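You operate a simulated robot arm through the tools that you are given. There is no shell and no other tool.

You are at the controls of a simulated two-armed robot. One attempt, no reset.

JOB
Roll the lint off the scarf marked ISLA, then put it in the ISLA drawer.
Fine: click the roller back into its holder and shut the drawer; leave the other scarf. Where these are worked on the way, their far stop is far enough and under half their travel is too little: drawer marked isla. What is to be rubbed or washed off counts as gone when no trace of it is left.

Only the result counts: the job must be done as asked and must still hold three seconds after the hand-in. Knocking over, shifting, dropping, spilling or breaking anything else fails it.

ROBOT AND FRAMES
Two 7-joint arms with two-finger parallel grippers on one trunk that stands fixed in place. Base frame: the origin is at the foot of the trunk, x ahead of it, y to its left, z up. Lengths are in m, angles in degrees, forces in N, time in s.
The left shoulder is at [0.08, 0.131, 0.947], the right one opposite. With the tool pointing down near the work surface each hand reaches from about 0.36 to 0.84 m from the base axis, measured 20 degrees to its own side. Payload 1.57 kg a hand.
Tool frame (each hand has its own): the origin (TCP) lies between the finger pads and is the grasp point; the fingertips stand 0.03 m ahead of it; z points along the fingers, y is the line along which they close. Largest opening 0.11 m; finger width 0.024, thickness 0.012; the body of the gripper, 0.048 by 0.112 m, starts 0.078 m behind the TCP.
Orientation is that of the tool frame in the base frame, as a unit quaternion [w, x, y, z]. With the fingers straight down and closing along the base's y, the tool's x points along the base's -x, its y along +y and its z along -z.

CONTROLS
- The arms move only by the tool jog_arm. It takes "left_targets", "right_targets" or both (then of equal length, played together; a hand with none holds still); each is a list of rows, each a list of 6 numbers: the shift along the tool's x, y, z in units of 20 mm (1.0 is 20 mm), then the turn, a rotation vector about the tool's x, y, z in units of 8 degrees (1.0 is 8 degrees). In form: [[dx, dy, dz, wx, wy, wz], ...]. A call has 1 to 20 rows; each row shifts and turns the commanded pose from where the row before left it, along the tool's axes as they then stand. "left_fingers" and "right_fingers" are, for a hand that has rows, the finger opening in m, from 0 to 0.11, set as the call begins (left out, the last holds). A call with a number of a shift or a turn outside -1 to 1 is refused whole. Rows are played at 5 a second. More than 0.05 m and 8.6 degrees between two rows, or a gripper value outside its range, and nothing of the call is played. A pose out of reach is approached as far as the arm can. The call stops where the force on the tool passes 40 N (or 10 N more than at its start, if that is more) or the arm is blocked; 0.2 s more then pass. Each finger travels about 0.108 m/s and halts on what it meets, pressing with about 34 N; the grip force reading is that of the motor and also rises with nothing between the fingers. The clock runs only during rows and for 0.2 s after the last one: add rows that do not move to give the fingers time. The reply holds the time, the measured pose of the TCP, the force on the tool along the base axes, the opening and the grip force, in the units named above and with some noise, with the torque about the TCP (base axes, N m) and any sound that the robot's microphone picked up.
- Cameras (640 x 400 px; columns grow to the right, rows downward): "scene" is now at [-0.0553, 0.0253, 1.426]; the picture's right is [0.30, -0.96, 0.00], its down [-0.49, -0.15, -0.86] and it looks along [0.82, 0.25, -0.51] (base axes); focal length 272 px, centre (320, 200). "left" rides on the left gripper at [0.07, -0.016, -0.141] in its tool frame; the picture's right is [0.23, 0.97, 0.00], its down [-0.86, 0.20, -0.48] and it looks along [-0.47, 0.11, 0.88] (tool axes); focal length 222 px, centre (320, 200). "right" rides on the right gripper at [0.07, 0.016, -0.141] in its tool frame; the picture's right is [-0.23, 0.97, 0.00], its down [-0.86, -0.20, -0.48] and it looks along [-0.47, -0.11, 0.88] (tool axes); focal length 222 px, centre (320, 200). There is no depth. A picture from a camera that has moved, and an enlarged one, comes with that camera's place and axes in the base frame and with its lens.
- camera(camera): a new picture of that camera. It takes no simulated time.
- turn_head(pan, tilt): turns the head with the scene camera to pan (to the left, within 109 degrees either way) and tilt (down, from -29 to 69), counted from straight ahead of the robot. It gives what a move gives.
- close_up(camera, box): a new picture of the part [left, top, right, bottom] of that camera's present view, enlarged. It takes no simulated time.
- job_done(): hands the job in; it is judged then, once.

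Places have to be worked out from the pictures, the camera data and where the tool is seen. Open the grippers and draw the arms clear of the work before you hand the job in, unless the task says otherwise.

The tools are called after "Call:" by a JSON object that holds its "name" and its "arguments". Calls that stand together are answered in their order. jog_arm: Moves the arms, as the interface text tells. Its arguments: {"type":"object","properties":{"left_targets":{"type":"array"},"left_fingers":{"type":"number"},"right_targets":{"type":"array"},"right_fingers":{"type":"number"}},"required":[]} The other tools are called the same way: turn_head (pan, tilt) turns the head that bears the scene camera; camera (camera) takes a picture; close_up (camera, box) takes an enlarged picture of a part of a camera's view; job_done () hands the job in.

At the start:

```text
clock: 0.0
left_tool_pos: [0.4127, 0.3679, 1.2984]
left_orientation: [0.0, 0.0, 1.0, 0.0]
left_wrist_force: [0.0, 0.8, 0.0]
left_ft_torque: [-0.02, -0.04, -0.02]
left_opening: 0.1101
left_gripper_force: 0.1
right_tool_pos: [0.5099, -0.0483, 1.2794]
right_orientation: [0.0, 0.0, 1.0, 0.0]
right_wrist_force: [-0.4, 0.3, -0.6]
right_ft_torque: [-0.02, 0.01, 0.0]
right_opening: 0.1098
right_gripper_force: 0.1
head pan, tilt: [17.2, 30.7]
```

scene: 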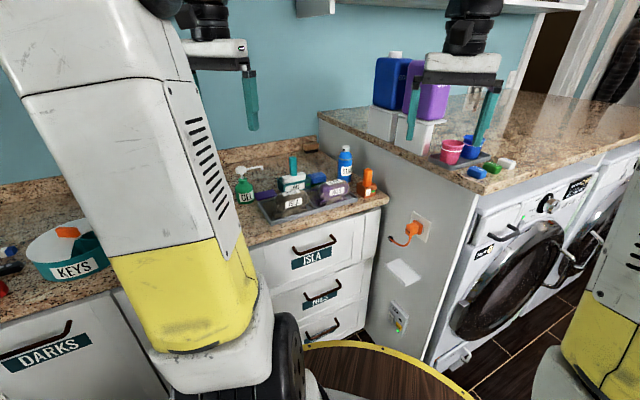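
right: 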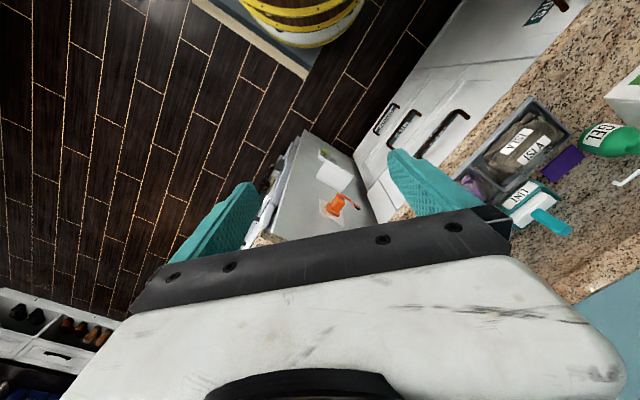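
left: 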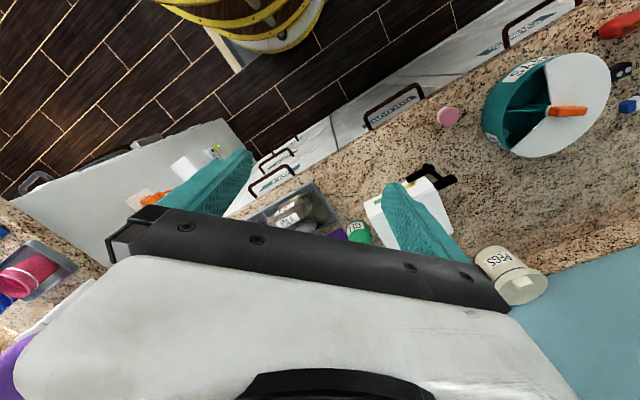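

I start by looking closely at the tray, roller and drawer area in the scene view.

Call:
{"name": "close_up", "arguments": {"camera": "scene", "box": [220, 130, 400, 242]}}

Call:
{"name": "close_up", "arguments": {"camera": "right", "box": [440, 80, 640, 250]}}

Call:
{"name": "close_up", "arguments": {"camera": "scene", "box": [240, 220, 400, 340]}}

```text
3.56 times, centred on (310, 186) of scene
camera zoom: at [-0.0553, 0.0253, 1.426], right [0.3, -0.96, 0.0], down [-0.49, -0.15, -0.86], along [0.82, 0.25, -0.51], focal length 967 px, centre (356, 250)
```

zoom: 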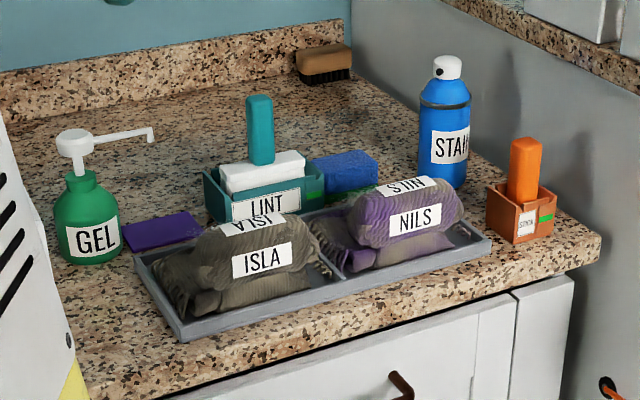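

```text
2.35 times, centred on (540, 165) of right
camera zoom: at [0.4404, -0.0322, 1.4197], right [0.23, 0.97, 0.0], down [0.86, -0.2, 0.48], along [0.47, -0.11, -0.88], focal length 523 px, centre (-198, 282)
```

zoom: 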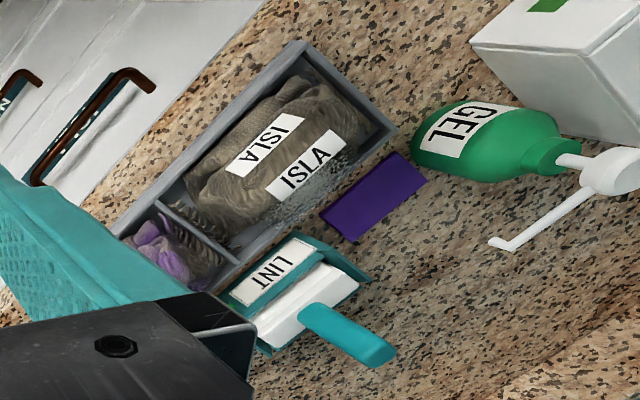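

```text
3.33 times, centred on (320, 280) of scene
camera zoom: at [-0.0553, 0.0253, 1.426], right [0.3, -0.96, 0.0], down [-0.49, -0.15, -0.86], along [0.82, 0.25, -0.51], focal length 906 px, centre (320, -67)
```

zoom: 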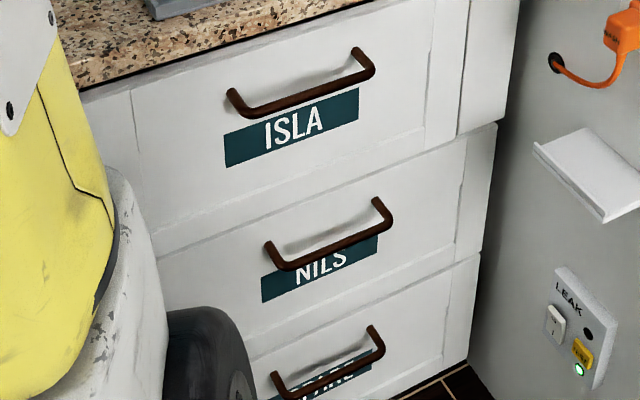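

The tray with the ISLA scarf seems to be near (0.64, 0.33, 0.95). I turn the head to centre it and get a better look.

Call:
{"name": "turn_head", "arguments": {"pan": 24, "tilt": 38}}

```text
clock: 0.7
left_tool_pos: [0.4145, 0.366, 1.2989]
left_orientation: [-0.001, 0.0, 1.0, 0.0]
left_wrist_force: [-1.7, -0.8, -0.4]
left_ft_torque: [-0.03, 0.01, 0.0]
left_opening: 0.1102
left_gripper_force: 0.1
right_tool_pos: [0.509, -0.0479, 1.2795]
right_orientation: [0.0, 0.0, 1.0, 0.0]
right_wrist_force: [0.0, 1.2, -0.3]
right_ft_torque: [0.03, 0.02, 0.02]
right_opening: 0.1101
right_gripper_force: 0.1
head pan, tilt: [24.0, 38.0]
```

Head turned; I take new pictures.

Call:
{"name": "camera", "arguments": {"camera": "scene"}}

Call:
{"name": "close_up", "arguments": {"camera": "scene", "box": [260, 100, 420, 200]}}

Call:
{"name": "close_up", "arguments": {"camera": "left", "box": [220, 120, 400, 250]}}

```text
taken
```

scene: 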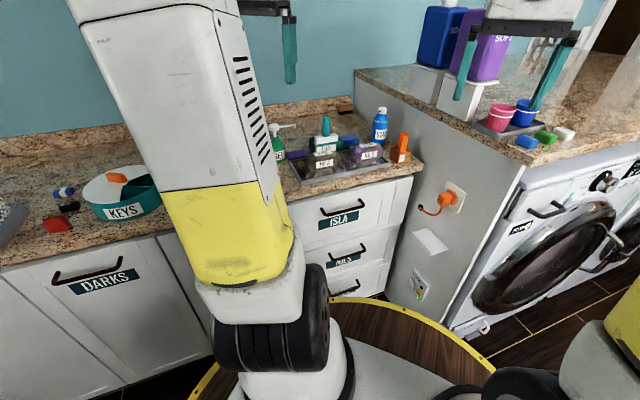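

```text
4.00 times, centred on (340, 150) of scene
camera zoom: at [-0.0626, 0.0337, 1.4148], right [0.41, -0.91, 0.0], down [-0.56, -0.25, -0.79], along [0.72, 0.32, -0.62], focal length 1088 px, centre (240, 400)
```

zoom: 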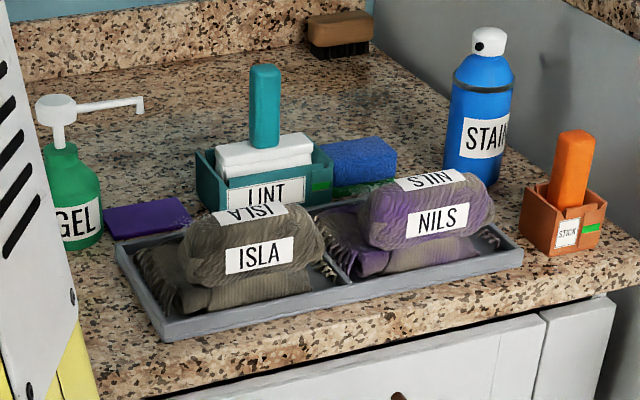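

```text
3.08 times, centred on (310, 185) of left
camera zoom: at [0.3421, 0.3512, 1.4402], right [-0.23, 0.97, 0.0], down [0.86, 0.2, 0.48], along [0.47, 0.11, -0.88], focal length 684 px, centre (351, 246)
```

zoom: 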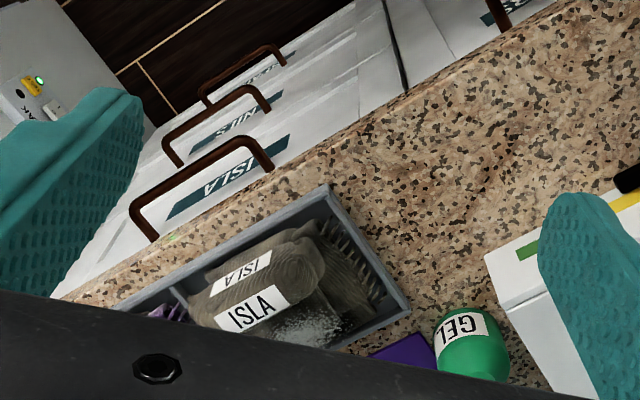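

The counter front runs at about 45° to my axes, the drawer handle seems near (0.65, 0.25, 0.78), and the lint seems to sit on the far-left side of the ISLA scarf. I move the left hand forward 0.12 m (high up) to view the area from its camera.

Call:
{"name": "jog_arm", "arguments": {"left_targets": [[-1, 0, 0, 0, 0, 0], [-1, 0, 0, 0, 0, 0], [-1, 0, 0, 0, 0, 0], [-1, 0, 0, 0, 0, 0], [-1, 0, 0, 0, 0, 0], [-1, 0, 0, 0, 0, 0]]}}

Call:
{"name": "camera", "arguments": {"camera": "left"}}

Call:
{"name": "camera", "arguments": {"camera": "scene"}}

```text
clock: 2.1
left_tool_pos: [0.5321, 0.3669, 1.2982]
left_orientation: [-0.001, 0.0, 1.0, 0.0]
left_wrist_force: [0.0, -0.2, 0.6]
left_ft_torque: [0.06, -0.05, -0.01]
left_opening: 0.11
left_gripper_force: 0.1
right_tool_pos: [0.5094, -0.0486, 1.2789]
right_orientation: [0.0, 0.001, 1.0, 0.0]
right_wrist_force: [0.6, -0.6, 0.2]
right_ft_torque: [0.01, -0.04, -0.01]
right_opening: 0.1102
right_gripper_force: 0.2
head pan, tilt: [24.0, 38.0]
```

```text
taken
camera left: at [0.461, 0.3512, 1.44], right [-0.23, 0.97, 0.0], down [0.85, 0.2, 0.48], along [0.47, 0.11, -0.88], focal length 222 px, centre (320, 200)
```

left: 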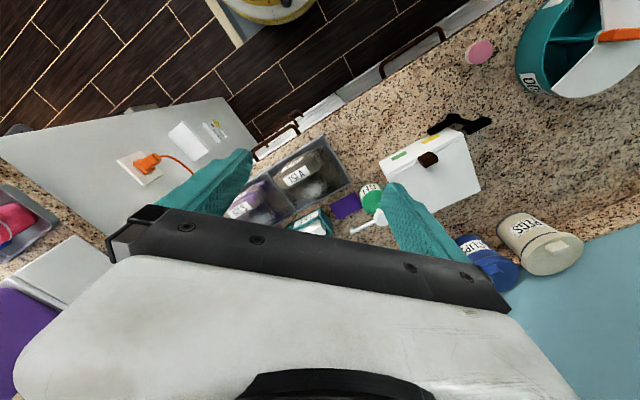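

```text
taken
```

scene: 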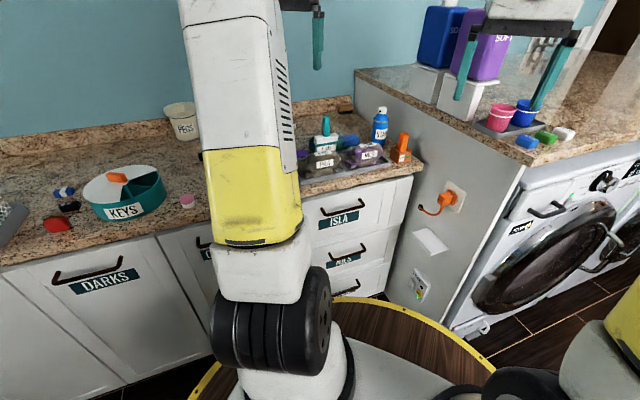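

Call:
{"name": "close_up", "arguments": {"camera": "left", "box": [200, 120, 400, 245]}}

Call:
{"name": "close_up", "arguments": {"camera": "left", "box": [260, 130, 360, 195]}}

```text
3.20 times, centred on (300, 182) of left
camera zoom: at [0.461, 0.3512, 1.44], right [-0.23, 0.97, 0.0], down [0.85, 0.2, 0.48], along [0.47, 0.11, -0.88], focal length 711 px, centre (384, 256)
```

zoom: 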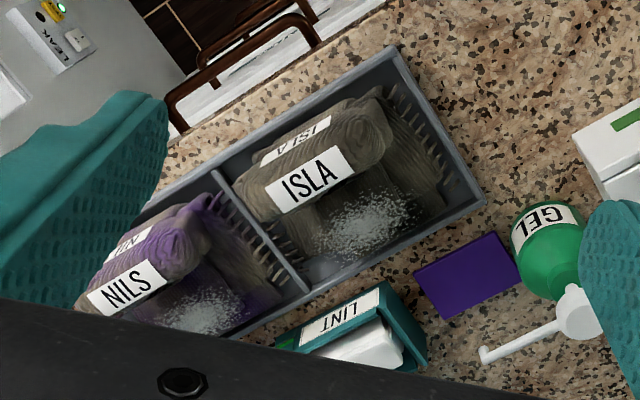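

```text
6.15 times, centred on (310, 162) of left
camera zoom: at [0.461, 0.3512, 1.44], right [-0.23, 0.97, 0.0], down [0.85, 0.2, 0.48], along [0.47, 0.11, -0.88], focal length 1367 px, centre (382, 431)
```

zoom: 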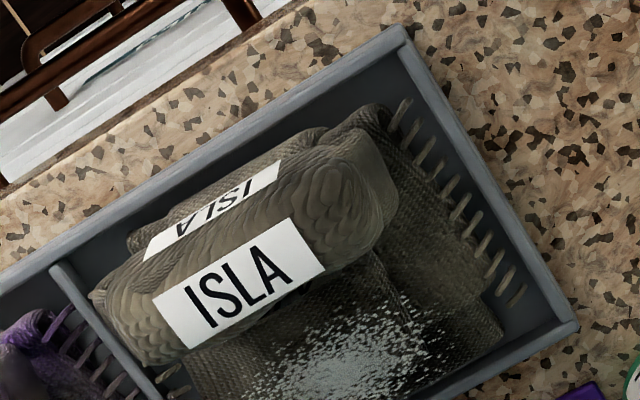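

The lint lies on the flat flap behind the ISLA roll (around (0.70, 0.39, 0.94)). I zoom in on the roller handle and holder to learn their shape.

Call:
{"name": "close_up", "arguments": {"camera": "scene", "box": [290, 105, 370, 155]}}

Call:
{"name": "close_up", "arguments": {"camera": "right", "box": [500, 160, 600, 240]}}

Call:
{"name": "close_up", "arguments": {"camera": "scene", "box": [290, 150, 420, 230]}}

```text
8.00 times, centred on (330, 130) of scene
camera zoom: at [-0.0629, 0.0337, 1.4147], right [0.41, -0.91, 0.0], down [-0.56, -0.25, -0.79], along [0.72, 0.32, -0.62], focal length 2175 px, centre (240, 760)
```

zoom: 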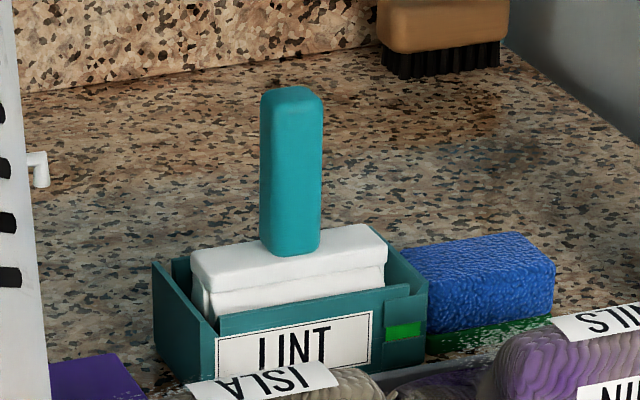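

```text
5.00 times, centred on (550, 200) of right
camera zoom: at [0.4402, -0.0322, 1.4197], right [0.23, 0.97, 0.0], down [0.86, -0.2, 0.48], along [0.47, -0.11, -0.88], focal length 1111 px, centre (-830, 200)
```

zoom: 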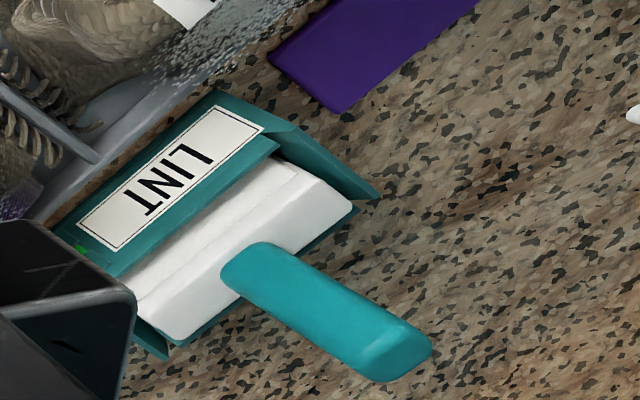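

```text
4.92 times, centred on (355, 190) of scene
camera zoom: at [-0.0629, 0.0337, 1.4147], right [0.41, -0.91, 0.0], down [-0.56, -0.25, -0.79], along [0.72, 0.32, -0.62], focal length 1338 px, centre (148, 249)
```

zoom: 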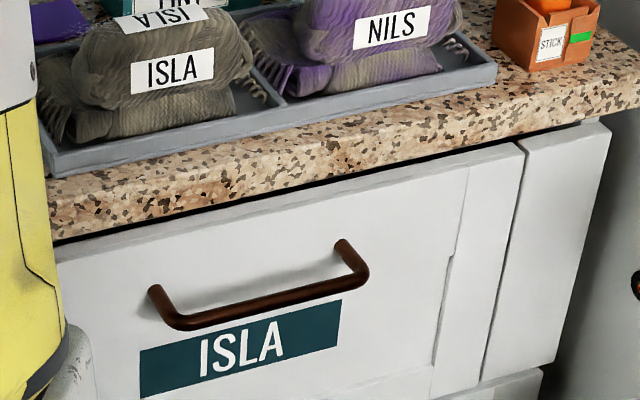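

The roller is a T: handle box about 0.03 wide at (0.835, 0.407, 0.96–1.045), head parallel to the tray axis (about 44° yaw). It's too far for a straight-down tool, so I yaw the left tool 44° and pitch it 45° forward in place first.

Call:
{"name": "jog_arm", "arguments": {"left_targets": [[0, 0, 0, 0, 0, -0.9167], [0, 0, 0, 0, 0, -0.9167], [0, 0, 0, 0, 0, -0.9167], [0, 0, 0, 0, 0, -0.9167], [0, 0, 0, 0, 0, -0.9167], [0, 0, 0, 0, 0, -0.9167], [0, 0, 0, 0, -0.9375, 0], [0, 0, 0, 0, -0.9375, 0], [0, 0, 0, 0, -0.9375, 0], [0, 0, 0, 0, -0.9375, 0], [0, 0, 0, 0, -0.9375, 0], [0, 0, 0, 0, -0.9375, 0]], "left_fingers": 0.11}}

Call:
{"name": "camera", "arguments": {"camera": "scene"}}

Call:
{"name": "camera", "arguments": {"camera": "left"}}

```text
clock: 4.7
left_tool_pos: [0.5338, 0.3657, 1.2987]
left_orientation: [0.356, -0.346, 0.856, 0.143]
left_wrist_force: [-0.1, 0.0, -0.3]
left_ft_torque: [-0.02, 0.01, 0.03]
left_opening: 0.1101
left_gripper_force: 0.0
right_tool_pos: [0.5098, -0.0484, 1.2775]
right_orientation: [0.0, 0.0, 1.0, 0.0]
right_wrist_force: [0.0, 0.5, 0.2]
right_ft_torque: [0.02, 0.0, -0.03]
right_opening: 0.1103
right_gripper_force: 0.0
head pan, tilt: [24.0, 38.0]
```

```text
taken
```

scene: 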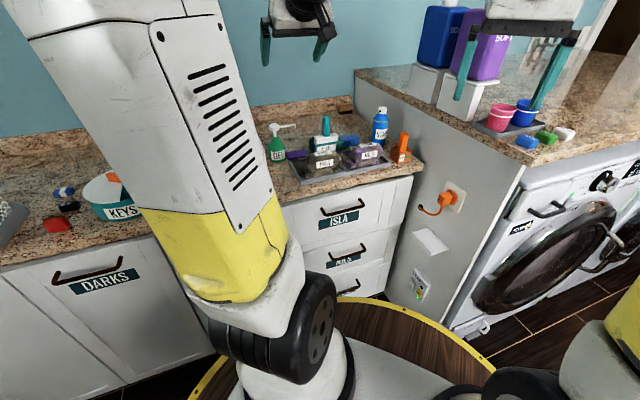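

```text
taken
camera left: at [0.4359, 0.2515, 1.3494], right [-0.79, 0.59, -0.16], down [0.05, 0.33, 0.94], along [0.61, 0.74, -0.29], focal length 222 px, centre (320, 200)
```

left: 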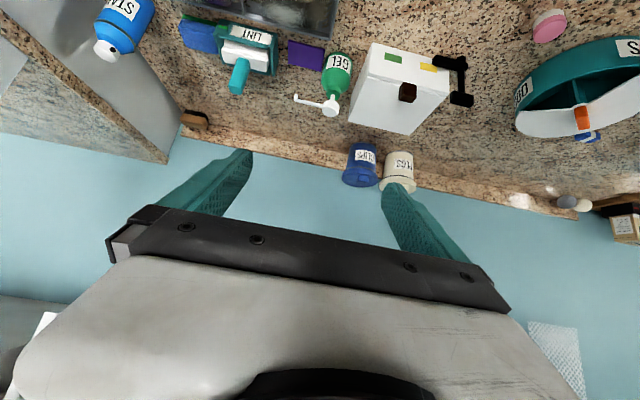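

Orientation is as computed. I move to a pre-grasp point about 0.10 m short of the handle along the tool axis, at (0.784, 0.358, 1.086).

Call:
{"name": "jog_arm", "arguments": {"left_targets": [[0.098, -0.641, 0.978, 0, 0, 0], [0.098, -0.641, 0.978, 0, 0, 0], [0.098, -0.641, 0.978, 0, 0, 0], [0.098, -0.641, 0.978, 0, 0, 0], [0.098, -0.641, 0.978, 0, 0, 0], [0.098, -0.641, 0.978, 0, 0, 0], [0.098, -0.641, 0.978, 0, 0, 0], [0.098, -0.641, 0.978, 0, 0, 0], [0.098, -0.641, 0.978, 0, 0, 0], [0.098, -0.641, 0.978, 0, 0, 0], [0.098, -0.641, 0.978, 0, 0, 0], [0.098, -0.641, 0.978, 0, 0, 0], [0.098, -0.641, 0.978, 0, 0, 0], [0.098, -0.641, 0.978, 0, 0, 0]]}}

Call:
{"name": "camera", "arguments": {"camera": "scene"}}

Call:
{"name": "camera", "arguments": {"camera": "left"}}

Call:
{"name": "close_up", "arguments": {"camera": "scene", "box": [260, 70, 420, 170]}}

```text
clock: 7.7
left_tool_pos: [0.7836, 0.3592, 1.0847]
left_orientation: [0.355, -0.346, 0.856, 0.144]
left_wrist_force: [-0.2, -0.5, 0.8]
left_ft_torque: [-0.01, 0.03, 0.01]
left_opening: 0.1101
left_gripper_force: 0.1
right_tool_pos: [0.5097, -0.0481, 1.2779]
right_orientation: [-0.001, 0.0, 1.0, 0.0]
right_wrist_force: [-0.2, -0.2, -0.1]
right_ft_torque: [-0.01, -0.01, 0.01]
right_opening: 0.11
right_gripper_force: 0.0
head pan, tilt: [24.0, 38.0]
```

```text
taken
```

scene: 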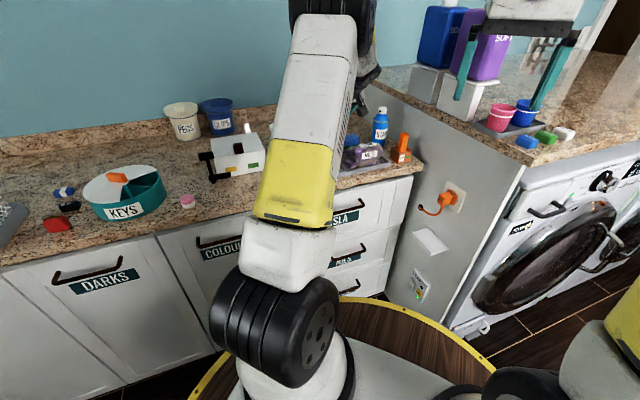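

```text
taken
camera left: at [0.6863, 0.2447, 1.1356], right [-0.79, 0.59, -0.16], down [0.05, 0.33, 0.94], along [0.61, 0.74, -0.29], focal length 222 px, centre (320, 200)
```

left: 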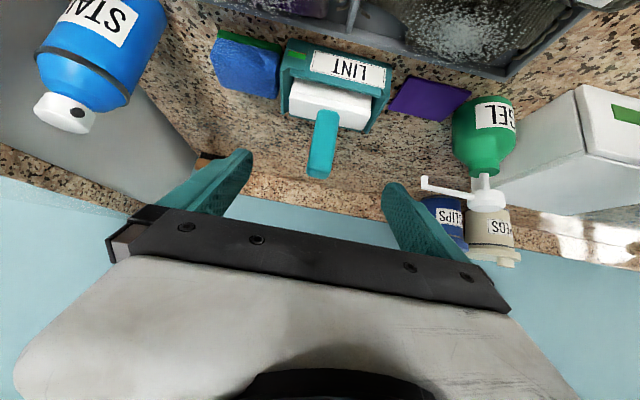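

```text
4.00 times, centred on (340, 120) of scene
camera zoom: at [-0.0628, 0.0338, 1.4147], right [0.41, -0.91, 0.0], down [-0.56, -0.25, -0.79], along [0.72, 0.32, -0.62], focal length 1088 px, centre (240, 520)
```

zoom: 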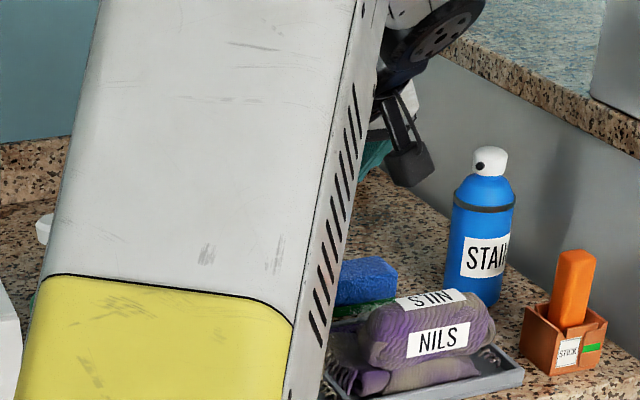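

The handle lies centered between the fingers, at about (0.832, 0.408). I advance 0.10 m along the tool axis to straddle it.

Call:
{"name": "jog_arm", "arguments": {"left_targets": [[0, 0, 1, 0, 0, 0], [0, 0, 1, 0, 0, 0], [0, 0, 1, 0, 0, 0], [0, 0, 1, 0, 0, 0], [0, 0, 1, 0, 0, 0], [0, 0, 0, 0, 0, 0]]}}

Call:
{"name": "camera", "arguments": {"camera": "left"}}

Call:
{"name": "camera", "arguments": {"camera": "right"}}

```text
clock: 9.1
left_tool_pos: [0.8353, 0.41, 1.0141]
left_orientation: [0.355, -0.346, 0.856, 0.144]
left_wrist_force: [-0.5, 0.0, -0.6]
left_ft_torque: [0.0, -0.03, 0.0]
left_opening: 0.1099
left_gripper_force: 0.1
right_tool_pos: [0.5112, -0.049, 1.2791]
right_orientation: [0.0, 0.0, 1.0, 0.0]
right_wrist_force: [0.5, 0.4, -0.6]
right_ft_torque: [-0.01, 0.02, 0.02]
right_opening: 0.1096
right_gripper_force: 0.0
head pan, tilt: [24.0, 38.0]
```

```text
taken
camera left: at [0.7364, 0.2939, 1.0638], right [-0.79, 0.59, -0.16], down [0.05, 0.33, 0.94], along [0.61, 0.74, -0.29], focal length 222 px, centre (320, 200)
```

left: 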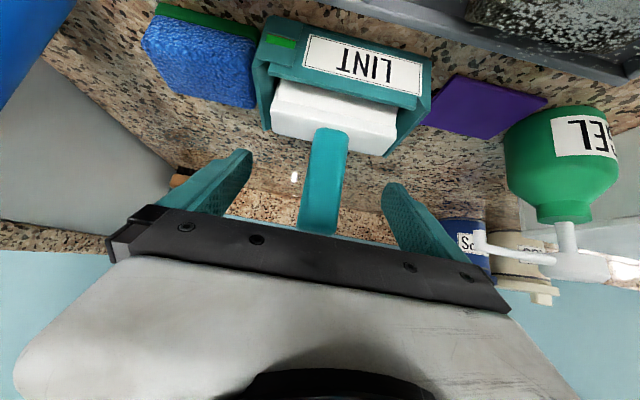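

```text
taken
camera right: at [0.4405, -0.0322, 1.4196], right [0.23, 0.97, 0.0], down [0.86, -0.2, 0.48], along [0.47, -0.11, -0.88], focal length 222 px, centre (320, 200)
```

right: 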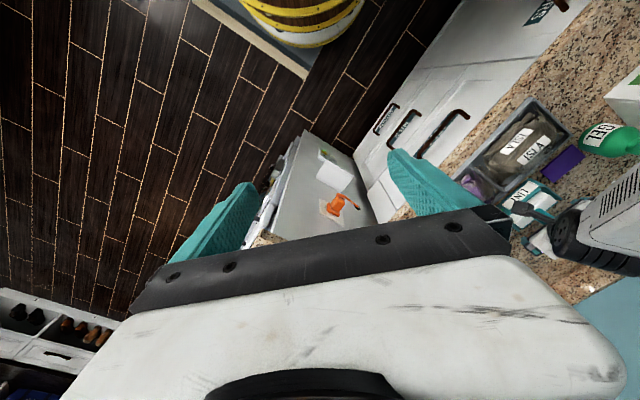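

The handle sits right at the TCP's image position (319,194), about 0.028 wide. I close the left fingers on it.

Call:
{"name": "jog_arm", "arguments": {"left_targets": [[0, 0, 0, 0, 0, 0], [0, 0, 0, 0, 0, 0], [0, 0, 0, 0, 0, 0], [0, 0, 0, 0, 0, 0], [0, 0, 0, 0, 0, 0]], "left_fingers": 0.0}}

Call:
{"name": "camera", "arguments": {"camera": "left"}}

```text
clock: 10.3
left_tool_pos: [0.8334, 0.4086, 1.0136]
left_orientation: [0.355, -0.346, 0.857, 0.144]
left_wrist_force: [0.4, 0.5, 0.8]
left_ft_torque: [-0.03, -0.03, 0.0]
left_opening: 0.0256
left_gripper_force: 34.0
right_tool_pos: [0.5091, -0.0472, 1.2801]
right_orientation: [0.0, 0.0, 1.0, 0.0]
right_wrist_force: [-0.4, 0.1, -0.9]
right_ft_torque: [0.02, -0.01, 0.0]
right_opening: 0.1101
right_gripper_force: 0.1
head pan, tilt: [24.0, 38.0]
```

```text
taken
camera left: at [0.7362, 0.2938, 1.064], right [-0.79, 0.59, -0.16], down [0.05, 0.33, 0.94], along [0.61, 0.74, -0.29], focal length 222 px, centre (320, 200)
```

left: 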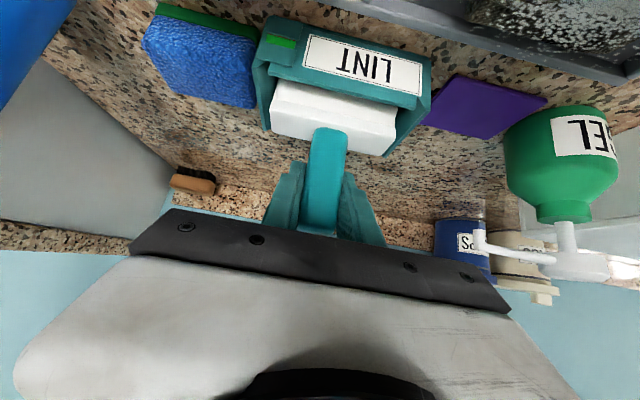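

Gripped (opening 0.0256, 34 N). I lift straight up 0.10 m.

Call:
{"name": "jog_arm", "arguments": {"left_targets": [[-0.3536, 0, -0.3536, 0, 0, 0], [-0.3536, 0, -0.3536, 0, 0, 0], [-0.7071, 0, -0.7071, 0, 0, 0], [-0.7071, 0, -0.7071, 0, 0, 0], [-0.7071, 0, -0.7071, 0, 0, 0], [-0.7071, 0, -0.7071, 0, 0, 0]]}}

Call:
{"name": "camera", "arguments": {"camera": "left"}}

Call:
{"name": "close_up", "arguments": {"camera": "right", "box": [440, 80, 640, 280]}}

```text
clock: 11.7
left_tool_pos: [0.8352, 0.4078, 1.1147]
left_orientation: [0.356, -0.345, 0.857, 0.143]
left_wrist_force: [0.4, -1.0, -1.0]
left_ft_torque: [0.04, 0.0, 0.01]
left_opening: 0.0257
left_gripper_force: 33.8
right_tool_pos: [0.5096, -0.0477, 1.2793]
right_orientation: [-0.001, 0.001, 1.0, 0.0]
right_wrist_force: [-0.7, 0.0, -0.1]
right_ft_torque: [0.04, 0.07, 0.01]
right_opening: 0.1101
right_gripper_force: 0.0
head pan, tilt: [24.0, 38.0]
```

```text
taken
camera left: at [0.737, 0.2925, 1.1644], right [-0.79, 0.59, -0.16], down [0.05, 0.33, 0.94], along [0.61, 0.74, -0.29], focal length 222 px, centre (320, 200)
```

left: 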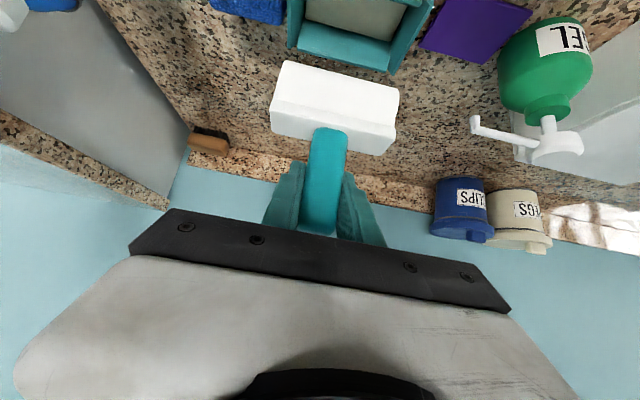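

```text
2.00 times, centred on (540, 180) of right
camera zoom: at [0.4406, -0.0322, 1.4196], right [0.23, 0.97, 0.0], down [0.86, -0.2, 0.48], along [0.47, -0.11, -0.88], focal length 444 px, centre (-120, 240)
```

zoom: 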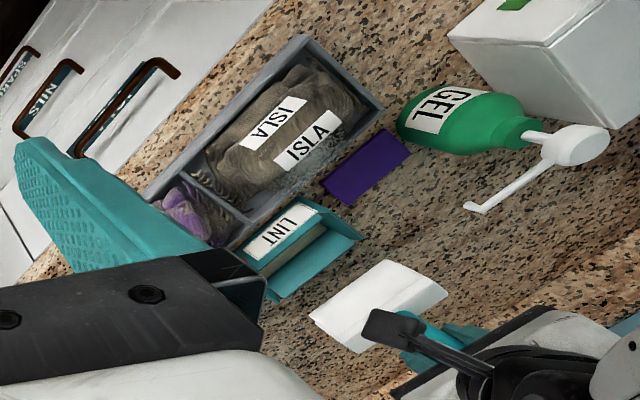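

The roller is free; its head bottom is about 0.089 below the TCP. I carry it out toward the room by 0.112 m, then left 0.08 m along the tray, so it hovers above the lint patch.

Call:
{"name": "jog_arm", "arguments": {"left_targets": [[0.792, 0, -0.792, 0, 0, 0], [0.792, 0, -0.792, 0, 0, 0], [0.792, 0, -0.792, 0, 0, 0], [0.792, 0, -0.792, 0, 0, 0], [0.792, 0, -0.792, 0, 0, 0], [0, 1, 0, 0, 0, 0], [0, 1, 0, 0, 0, 0], [0, 1, 0, 0, 0, 0], [0, 1, 0, 0, 0, 0]]}}

Call:
{"name": "camera", "arguments": {"camera": "left"}}

Call:
{"name": "close_up", "arguments": {"camera": "right", "box": [440, 80, 640, 280]}}

Call:
{"name": "camera", "arguments": {"camera": "scene"}}

```text
clock: 13.7
left_tool_pos: [0.7007, 0.389, 1.1141]
left_orientation: [0.355, -0.345, 0.857, 0.143]
left_wrist_force: [-1.0, 0.0, -1.1]
left_ft_torque: [0.01, -0.01, 0.01]
left_opening: 0.026
left_gripper_force: 33.8
right_tool_pos: [0.5106, -0.048, 1.2796]
right_orientation: [0.0, 0.001, 1.0, 0.0]
right_wrist_force: [0.3, 0.3, 0.0]
right_ft_torque: [-0.01, 0.02, -0.03]
right_opening: 0.1098
right_gripper_force: 0.1
head pan, tilt: [24.0, 38.0]
```

```text
taken
camera left: at [0.6016, 0.2735, 1.1647], right [-0.79, 0.59, -0.16], down [0.05, 0.33, 0.94], along [0.61, 0.74, -0.29], focal length 222 px, centre (320, 200)
```

left: 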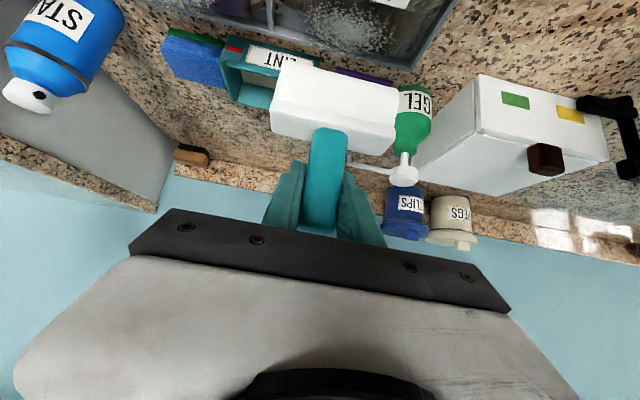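

```text
2.00 times, centred on (540, 180) of right
camera zoom: at [0.4406, -0.0324, 1.4196], right [0.23, 0.97, 0.0], down [0.86, -0.2, 0.48], along [0.47, -0.11, -0.88], focal length 444 px, centre (-120, 240)
```

zoom: 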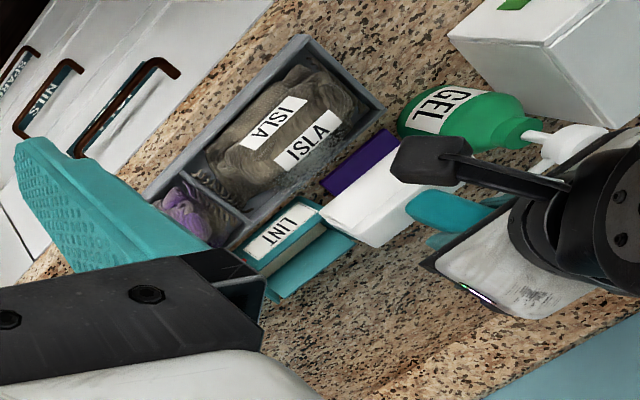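

```text
taken
```

scene: 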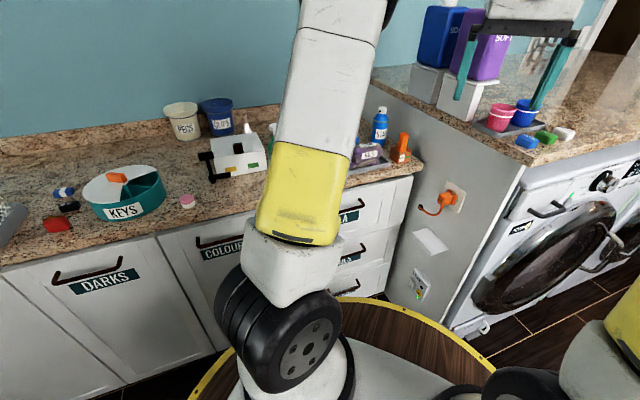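

The holder's marker turned red (empty), so green will mean seated. I lower 0.06 m toward the lint.

Call:
{"name": "jog_arm", "arguments": {"left_targets": [[0.7071, 0, 0.7071, 0, 0, 0], [0.7071, 0, 0.7071, 0, 0, 0], [0.7071, 0, 0.7071, 0, 0, 0], [0, 0, 0, 0, 0, 0]]}}

Call:
{"name": "camera", "arguments": {"camera": "left"}}

Call:
{"name": "close_up", "arguments": {"camera": "right", "box": [480, 80, 620, 200]}}

```text
clock: 14.7
left_tool_pos: [0.6995, 0.3878, 1.0557]
left_orientation: [0.354, -0.346, 0.857, 0.144]
left_wrist_force: [0.1, 0.2, -0.6]
left_ft_torque: [-0.01, 0.0, -0.01]
left_opening: 0.026
left_gripper_force: 33.9
right_tool_pos: [0.5097, -0.048, 1.2791]
right_orientation: [0.0, 0.0, 1.0, 0.0]
right_wrist_force: [0.1, 0.1, -0.2]
right_ft_torque: [0.01, -0.03, -0.02]
right_opening: 0.1101
right_gripper_force: 0.2
head pan, tilt: [24.0, 38.0]
```

```text
taken
camera left: at [0.6012, 0.2732, 1.1063], right [-0.79, 0.59, -0.16], down [0.05, 0.33, 0.94], along [0.61, 0.74, -0.29], focal length 222 px, centre (320, 200)
```

left: 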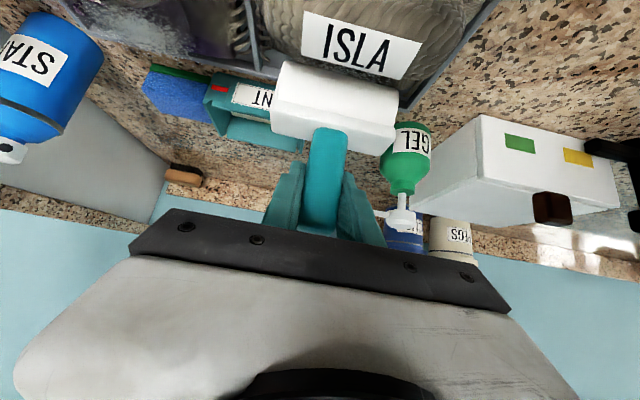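

```text
3.33 times, centred on (550, 140) of right
camera zoom: at [0.4405, -0.0322, 1.4196], right [0.23, 0.97, 0.0], down [0.86, -0.2, 0.48], along [0.47, -0.11, -0.88], focal length 740 px, centre (-447, 400)
```

zoom: 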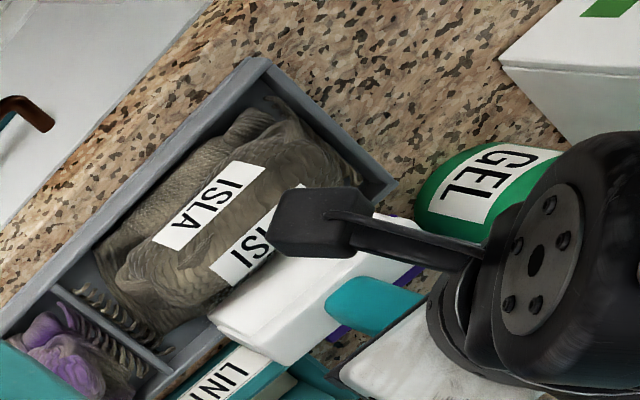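

No contact yet. I zoom in to measure the head's depth against the gap between the roll and the far tray wall.

Call:
{"name": "close_up", "arguments": {"camera": "right", "box": [530, 130, 590, 200]}}

Call:
{"name": "close_up", "arguments": {"camera": "left", "box": [180, 0, 480, 180]}}

```text
5.71 times, centred on (560, 165) of right
camera zoom: at [0.4405, -0.0322, 1.4196], right [0.23, 0.97, 0.0], down [0.86, -0.2, 0.48], along [0.47, -0.11, -0.88], focal length 1269 px, centre (-1051, 400)
```

zoom: 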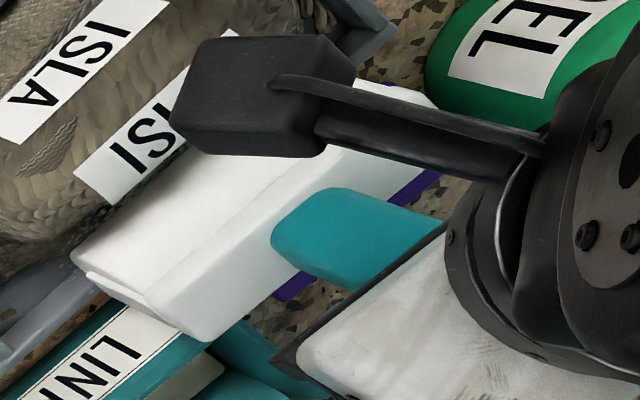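

```text
2.13 times, centred on (330, 90) of left
camera zoom: at [0.6012, 0.2732, 1.1063], right [-0.79, 0.59, -0.16], down [0.05, 0.33, 0.94], along [0.61, 0.74, -0.29], focal length 474 px, centre (299, 435)
```

zoom: 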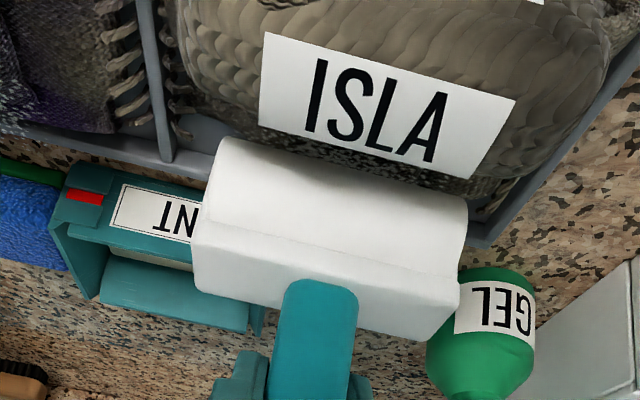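

Head is about 0.029 deep and 0.09 long, so it fits well within the roll-to-wall gap. I descend slowly and watch the force.

Call:
{"name": "jog_arm", "arguments": {"left_targets": [[0.1414, 0, 0.1414, 0, 0, 0], [0.1414, 0, 0.1414, 0, 0, 0], [0.1414, 0, 0.1414, 0, 0, 0], [0.1414, 0, 0.1414, 0, 0, 0], [0, 0, 0, 0, 0, 0]]}}

```text
clock: 15.9
left_tool_pos: [0.6993, 0.3872, 1.0422]
left_orientation: [0.358, -0.346, 0.856, 0.143]
left_wrist_force: [3.1, 1.8, 31.0]
left_ft_torque: [0.34, 0.0, -0.02]
left_opening: 0.0259
left_gripper_force: 33.8
right_tool_pos: [0.5109, -0.0484, 1.2792]
right_orientation: [0.001, 0.0, 1.0, -0.001]
right_wrist_force: [0.2, -0.5, -0.1]
right_ft_torque: [0.01, 0.03, -0.01]
right_opening: 0.1098
right_gripper_force: 0.1
head pan, tilt: [24.0, 38.0]
```

Contact at TCP z≈1.042 with 31 N. I ease up 2 mm and sweep back and forth across the patch (perpendicular to the roll).

Call:
{"name": "jog_arm", "arguments": {"left_targets": [[-0.0707, 0, -0.0707, 0, 0, 0], [0.1414, 0, -0.1414, 0, 0, 0], [0.1414, 0, -0.1414, 0, 0, 0], [0.1414, 0, -0.1414, 0, 0, 0], [-0.1414, 0, 0.1414, 0, 0, 0], [-0.1414, 0, 0.1414, 0, 0, 0], [-0.1414, 0, 0.1414, 0, 0, 0], [-0.1414, 0, 0.1414, 0, 0, 0], [-0.1414, 0, 0.1414, 0, 0, 0], [0.1414, 0, -0.1414, 0, 0, 0], [0.1414, 0, -0.1414, 0, 0, 0]]}}

Call:
{"name": "close_up", "arguments": {"camera": "right", "box": [500, 90, 600, 200]}}

Call:
{"name": "close_up", "arguments": {"camera": "left", "box": [180, 0, 480, 180]}}

```text
clock: 18.3
left_tool_pos: [0.6987, 0.3892, 1.0397]
left_orientation: [0.355, -0.347, 0.856, 0.144]
left_wrist_force: [1.6, 2.9, 4.9]
left_ft_torque: [0.21, -0.14, 0.0]
left_opening: 0.0255
left_gripper_force: 33.5
right_tool_pos: [0.5096, -0.0486, 1.2792]
right_orientation: [-0.001, 0.001, 1.0, -0.001]
right_wrist_force: [0.1, -0.6, 0.0]
right_ft_torque: [0.01, 0.03, -0.03]
right_opening: 0.11
right_gripper_force: 0.1
head pan, tilt: [24.0, 38.0]
```

```text
3.64 times, centred on (550, 145) of right
camera zoom: at [0.4405, -0.032, 1.4197], right [0.23, 0.97, 0.0], down [0.86, -0.2, 0.48], along [0.47, -0.11, -0.88], focal length 808 px, centre (-516, 400)
```

zoom: 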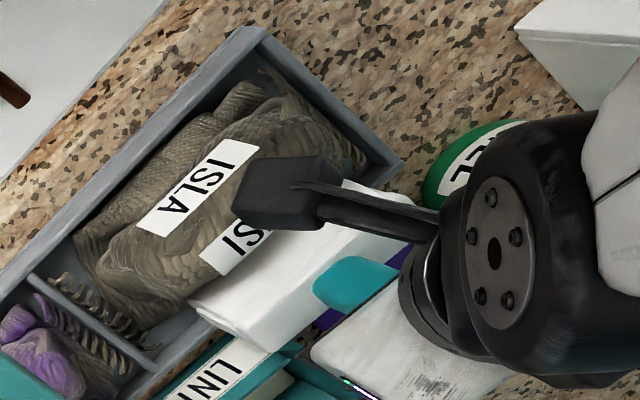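

```text
2.13 times, centred on (330, 90) of left
camera zoom: at [0.6003, 0.2744, 1.0903], right [-0.79, 0.59, -0.16], down [0.05, 0.33, 0.94], along [0.61, 0.74, -0.29], focal length 474 px, centre (299, 435)
```

zoom: 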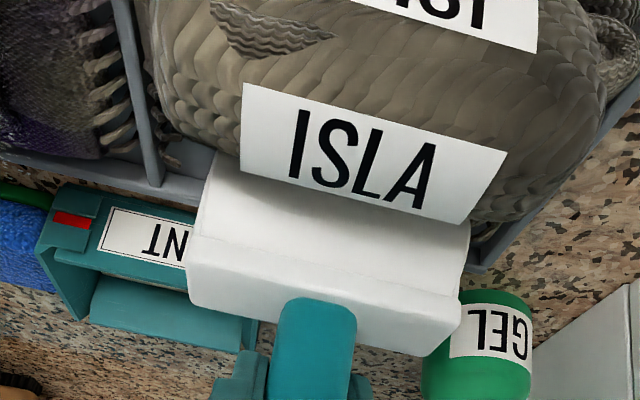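

After the sweep the push is about 5 N. I raise 0.08 m to inspect the lint.

Call:
{"name": "jog_arm", "arguments": {"left_targets": [[-0.7071, 0, -0.7071, 0, 0, 0], [-0.7071, 0, -0.7071, 0, 0, 0], [-0.7071, 0, -0.7071, 0, 0, 0], [-0.7071, 0, -0.7071, 0, 0, 0]]}}

Call:
{"name": "close_up", "arguments": {"camera": "left", "box": [240, 0, 480, 100]}}

Call:
{"name": "close_up", "arguments": {"camera": "right", "box": [480, 90, 600, 200]}}

```text
clock: 19.3
left_tool_pos: [0.6985, 0.3857, 1.1205]
left_orientation: [0.355, -0.346, 0.857, 0.143]
left_wrist_force: [-0.2, 1.0, -1.4]
left_ft_torque: [-0.01, 0.0, 0.01]
left_opening: 0.0256
left_gripper_force: 34.2
right_tool_pos: [0.509, -0.0484, 1.2777]
right_orientation: [0.0, 0.0, 1.0, 0.0]
right_wrist_force: [0.2, -0.6, 0.3]
right_ft_torque: [0.0, -0.02, 0.01]
right_opening: 0.11
right_gripper_force: 0.0
head pan, tilt: [24.0, 38.0]
```

```text
2.67 times, centred on (360, 50) of left
camera zoom: at [0.6006, 0.2715, 1.1704], right [-0.79, 0.59, -0.16], down [0.05, 0.33, 0.94], along [0.61, 0.74, -0.29], focal length 592 px, centre (213, 600)
```

zoom: 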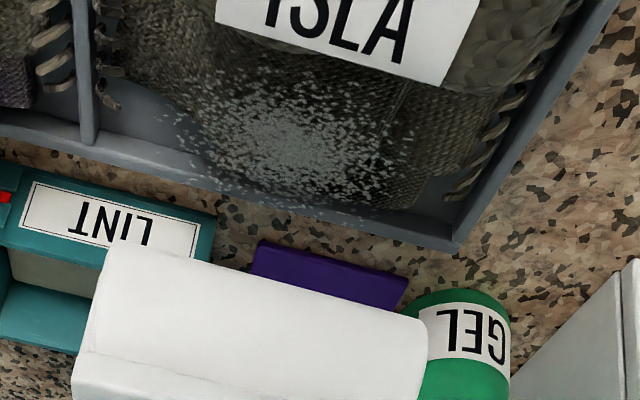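

```text
3.64 times, centred on (540, 145) of right
camera zoom: at [0.4406, -0.0323, 1.4196], right [0.23, 0.97, 0.0], down [0.86, -0.2, 0.48], along [0.47, -0.11, -0.88], focal length 808 px, centre (-480, 400)
```

zoom: 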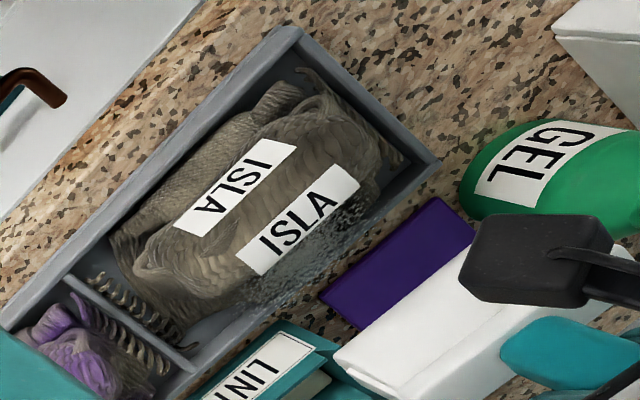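

The lint is thinner but still there, centred where I judged (e1 −0.206, n −0.775). I go down again slightly deeper and make more strokes.

Call:
{"name": "jog_arm", "arguments": {"left_targets": [[0.7071, 0, 0.7071, 0, 0, 0], [0.7071, 0, 0.7071, 0, 0, 0], [0.7071, 0, 0.7071, 0, 0, 0], [0.7071, 0, 0.7071, 0, 0, 0], [0.0707, 0, 0.0707, 0, 0, 0], [0.2828, 0, -0.2828, 0, 0, 0], [-0.2828, 0, 0.2828, 0, 0, 0], [-0.2828, 0, 0.2828, 0, 0, 0], [0.2828, 0, -0.2828, 0, 0, 0], [0.2828, 0, -0.2828, 0, 0, 0], [-0.2828, 0, 0.2828, 0, 0, 0], [-0.2828, 0, 0.2828, 0, 0, 0], [0.2828, 0, -0.2828, 0, 0, 0], [0.2828, 0, -0.2828, 0, 0, 0], [-0.2828, 0, 0.2828, 0, 0, 0], [-0.2828, 0, 0.2828, 0, 0, 0], [0.2828, 0, -0.2828, 0, 0, 0]]}}

```text
clock: 22.9
left_tool_pos: [0.6984, 0.3895, 1.0398]
left_orientation: [0.355, -0.346, 0.857, 0.143]
left_wrist_force: [4.0, 3.7, 12.8]
left_ft_torque: [0.34, -0.32, -0.01]
left_opening: 0.0256
left_gripper_force: 34.2
right_tool_pos: [0.5099, -0.0469, 1.2782]
right_orientation: [0.0, 0.0, 1.0, 0.0]
right_wrist_force: [0.1, -0.4, 0.6]
right_ft_torque: [0.0, -0.01, 0.0]
right_opening: 0.1096
right_gripper_force: 0.0
head pan, tilt: [24.0, 38.0]
```

Force 13 N during strokes, good. I add strokes along the tray direction, then lift and inspect.

Call:
{"name": "jog_arm", "arguments": {"left_targets": [[0, 0.5, 0, 0, 0, 0], [0, -0.5, 0, 0, 0, 0], [0, -0.5, 0, 0, 0, 0], [0, 0.5, 0, 0, 0, 0], [0, 0.5, 0, 0, 0, 0], [0, -0.5, 0, 0, 0, 0], [0, -0.5, 0, 0, 0, 0], [0, 0.5, 0, 0, 0, 0], [0, 0.5, 0, 0, 0, 0], [0, -0.5, 0, 0, 0, 0], [-0.7071, 0, -0.7071, 0, 0, 0], [-0.7071, 0, -0.7071, 0, 0, 0], [-0.7071, 0, -0.7071, 0, 0, 0], [-0.7071, 0, -0.7071, 0, 0, 0]]}}

Call:
{"name": "close_up", "arguments": {"camera": "left", "box": [240, 0, 480, 100]}}

Call:
{"name": "close_up", "arguments": {"camera": "right", "box": [480, 90, 600, 200]}}

```text
clock: 25.9
left_tool_pos: [0.699, 0.3887, 1.1179]
left_orientation: [0.354, -0.346, 0.857, 0.144]
left_wrist_force: [0.0, 0.4, -1.5]
left_ft_torque: [0.0, -0.01, 0.02]
left_opening: 0.0255
left_gripper_force: 33.9
right_tool_pos: [0.5102, -0.0477, 1.2796]
right_orientation: [-0.001, 0.0, 1.0, 0.0]
right_wrist_force: [-0.5, -0.1, 0.0]
right_ft_torque: [-0.02, -0.01, 0.02]
right_opening: 0.11
right_gripper_force: 0.1
head pan, tilt: [24.0, 38.0]
```

```text
2.67 times, centred on (360, 50) of left
camera zoom: at [0.6009, 0.2736, 1.1694], right [-0.79, 0.59, -0.16], down [0.05, 0.33, 0.94], along [0.61, 0.74, -0.29], focal length 592 px, centre (213, 600)
```

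zoom: 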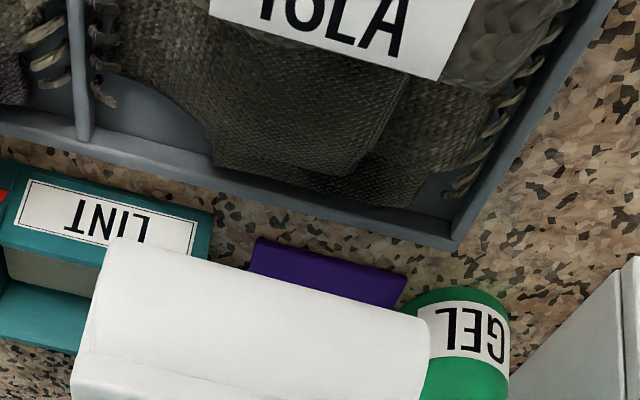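

```text
3.64 times, centred on (540, 145) of right
camera zoom: at [0.4406, -0.0322, 1.4196], right [0.23, 0.97, 0.0], down [0.86, -0.2, 0.48], along [0.47, -0.11, -0.88], focal length 808 px, centre (-480, 400)
```

zoom: 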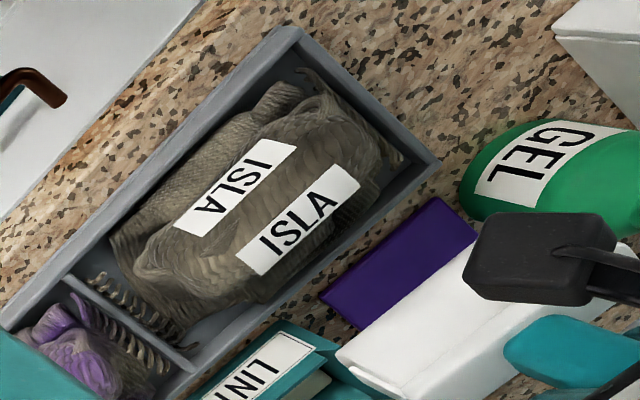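

The patch looks clean. I zoom harder to be sure no specks remain before returning the roller.

Call:
{"name": "close_up", "arguments": {"camera": "left", "box": [280, 0, 440, 90]}}

Call:
{"name": "close_up", "arguments": {"camera": "right", "box": [505, 110, 575, 180]}}

```text
4.00 times, centred on (360, 45) of left
camera zoom: at [0.6009, 0.2736, 1.1694], right [-0.79, 0.59, -0.16], down [0.05, 0.33, 0.94], along [0.61, 0.74, -0.29], focal length 888 px, centre (160, 820)
```

zoom: 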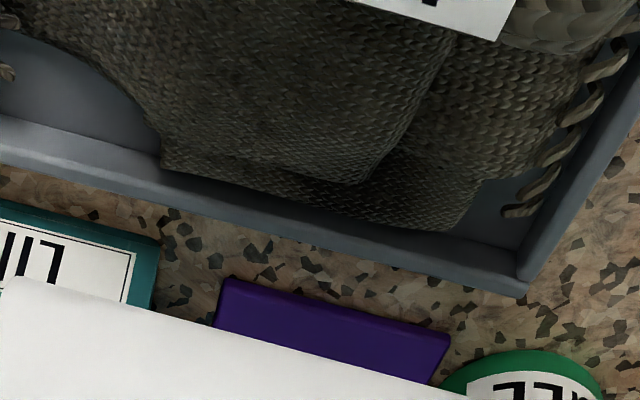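

```text
5.71 times, centred on (540, 145) of right
camera zoom: at [0.4406, -0.0322, 1.4196], right [0.23, 0.97, 0.0], down [0.86, -0.2, 0.48], along [0.47, -0.11, -0.88], focal length 1269 px, centre (-937, 514)
```

zoom: 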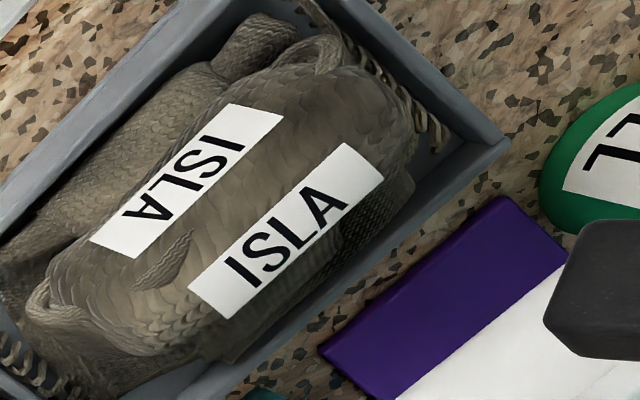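

No specks remain. Now I carry the roller back along the same path (right 0.08, then back 0.112) to hover above its holder.

Call:
{"name": "jog_arm", "arguments": {"left_targets": [[0, -1, 0, 0, 0, 0], [0, -1, 0, 0, 0, 0], [0, -1, 0, 0, 0, 0], [0, -1, 0, 0, 0, 0], [-0.792, 0, 0.792, 0, 0, 0], [-0.792, 0, 0.792, 0, 0, 0], [-0.792, 0, 0.792, 0, 0, 0], [-0.792, 0, 0.792, 0, 0, 0], [-0.792, 0, 0.792, 0, 0, 0], [0, 0, 0, 0, 0, 0]]}}

Call:
{"name": "camera", "arguments": {"camera": "left"}}

Call:
{"name": "close_up", "arguments": {"camera": "right", "box": [480, 130, 620, 260]}}

```text
clock: 28.1
left_tool_pos: [0.833, 0.4089, 1.1181]
left_orientation: [0.354, -0.346, 0.857, 0.143]
left_wrist_force: [-0.2, -0.3, -0.9]
left_ft_torque: [0.02, 0.0, 0.03]
left_opening: 0.0253
left_gripper_force: 34.0
right_tool_pos: [0.5099, -0.0481, 1.2796]
right_orientation: [0.0, 0.0, 1.0, 0.0]
right_wrist_force: [-0.4, 0.1, 0.3]
right_ft_torque: [0.0, -0.01, -0.01]
right_opening: 0.11
right_gripper_force: 0.0
head pan, tilt: [24.0, 38.0]
```

```text
taken
camera left: at [0.7356, 0.2944, 1.1681], right [-0.79, 0.59, -0.16], down [0.05, 0.33, 0.94], along [0.61, 0.74, -0.29], focal length 222 px, centre (320, 200)
```

left: 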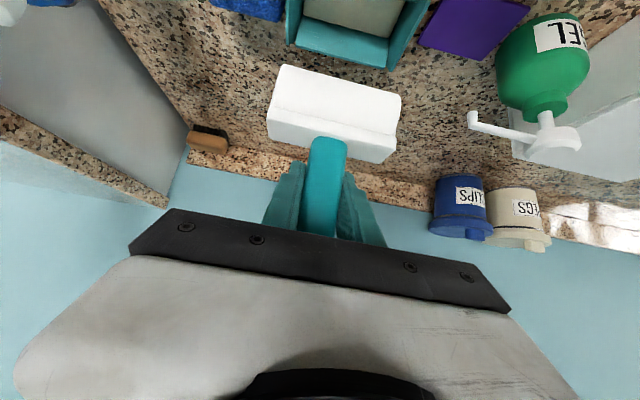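

```text
3.08 times, centred on (550, 195) of right
camera zoom: at [0.4406, -0.0322, 1.4196], right [0.23, 0.97, 0.0], down [0.86, -0.2, 0.48], along [0.47, -0.11, -0.88], focal length 684 px, centre (-388, 215)
```

zoom: 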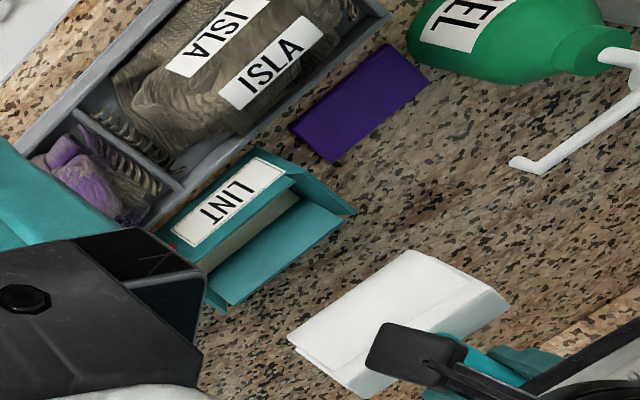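

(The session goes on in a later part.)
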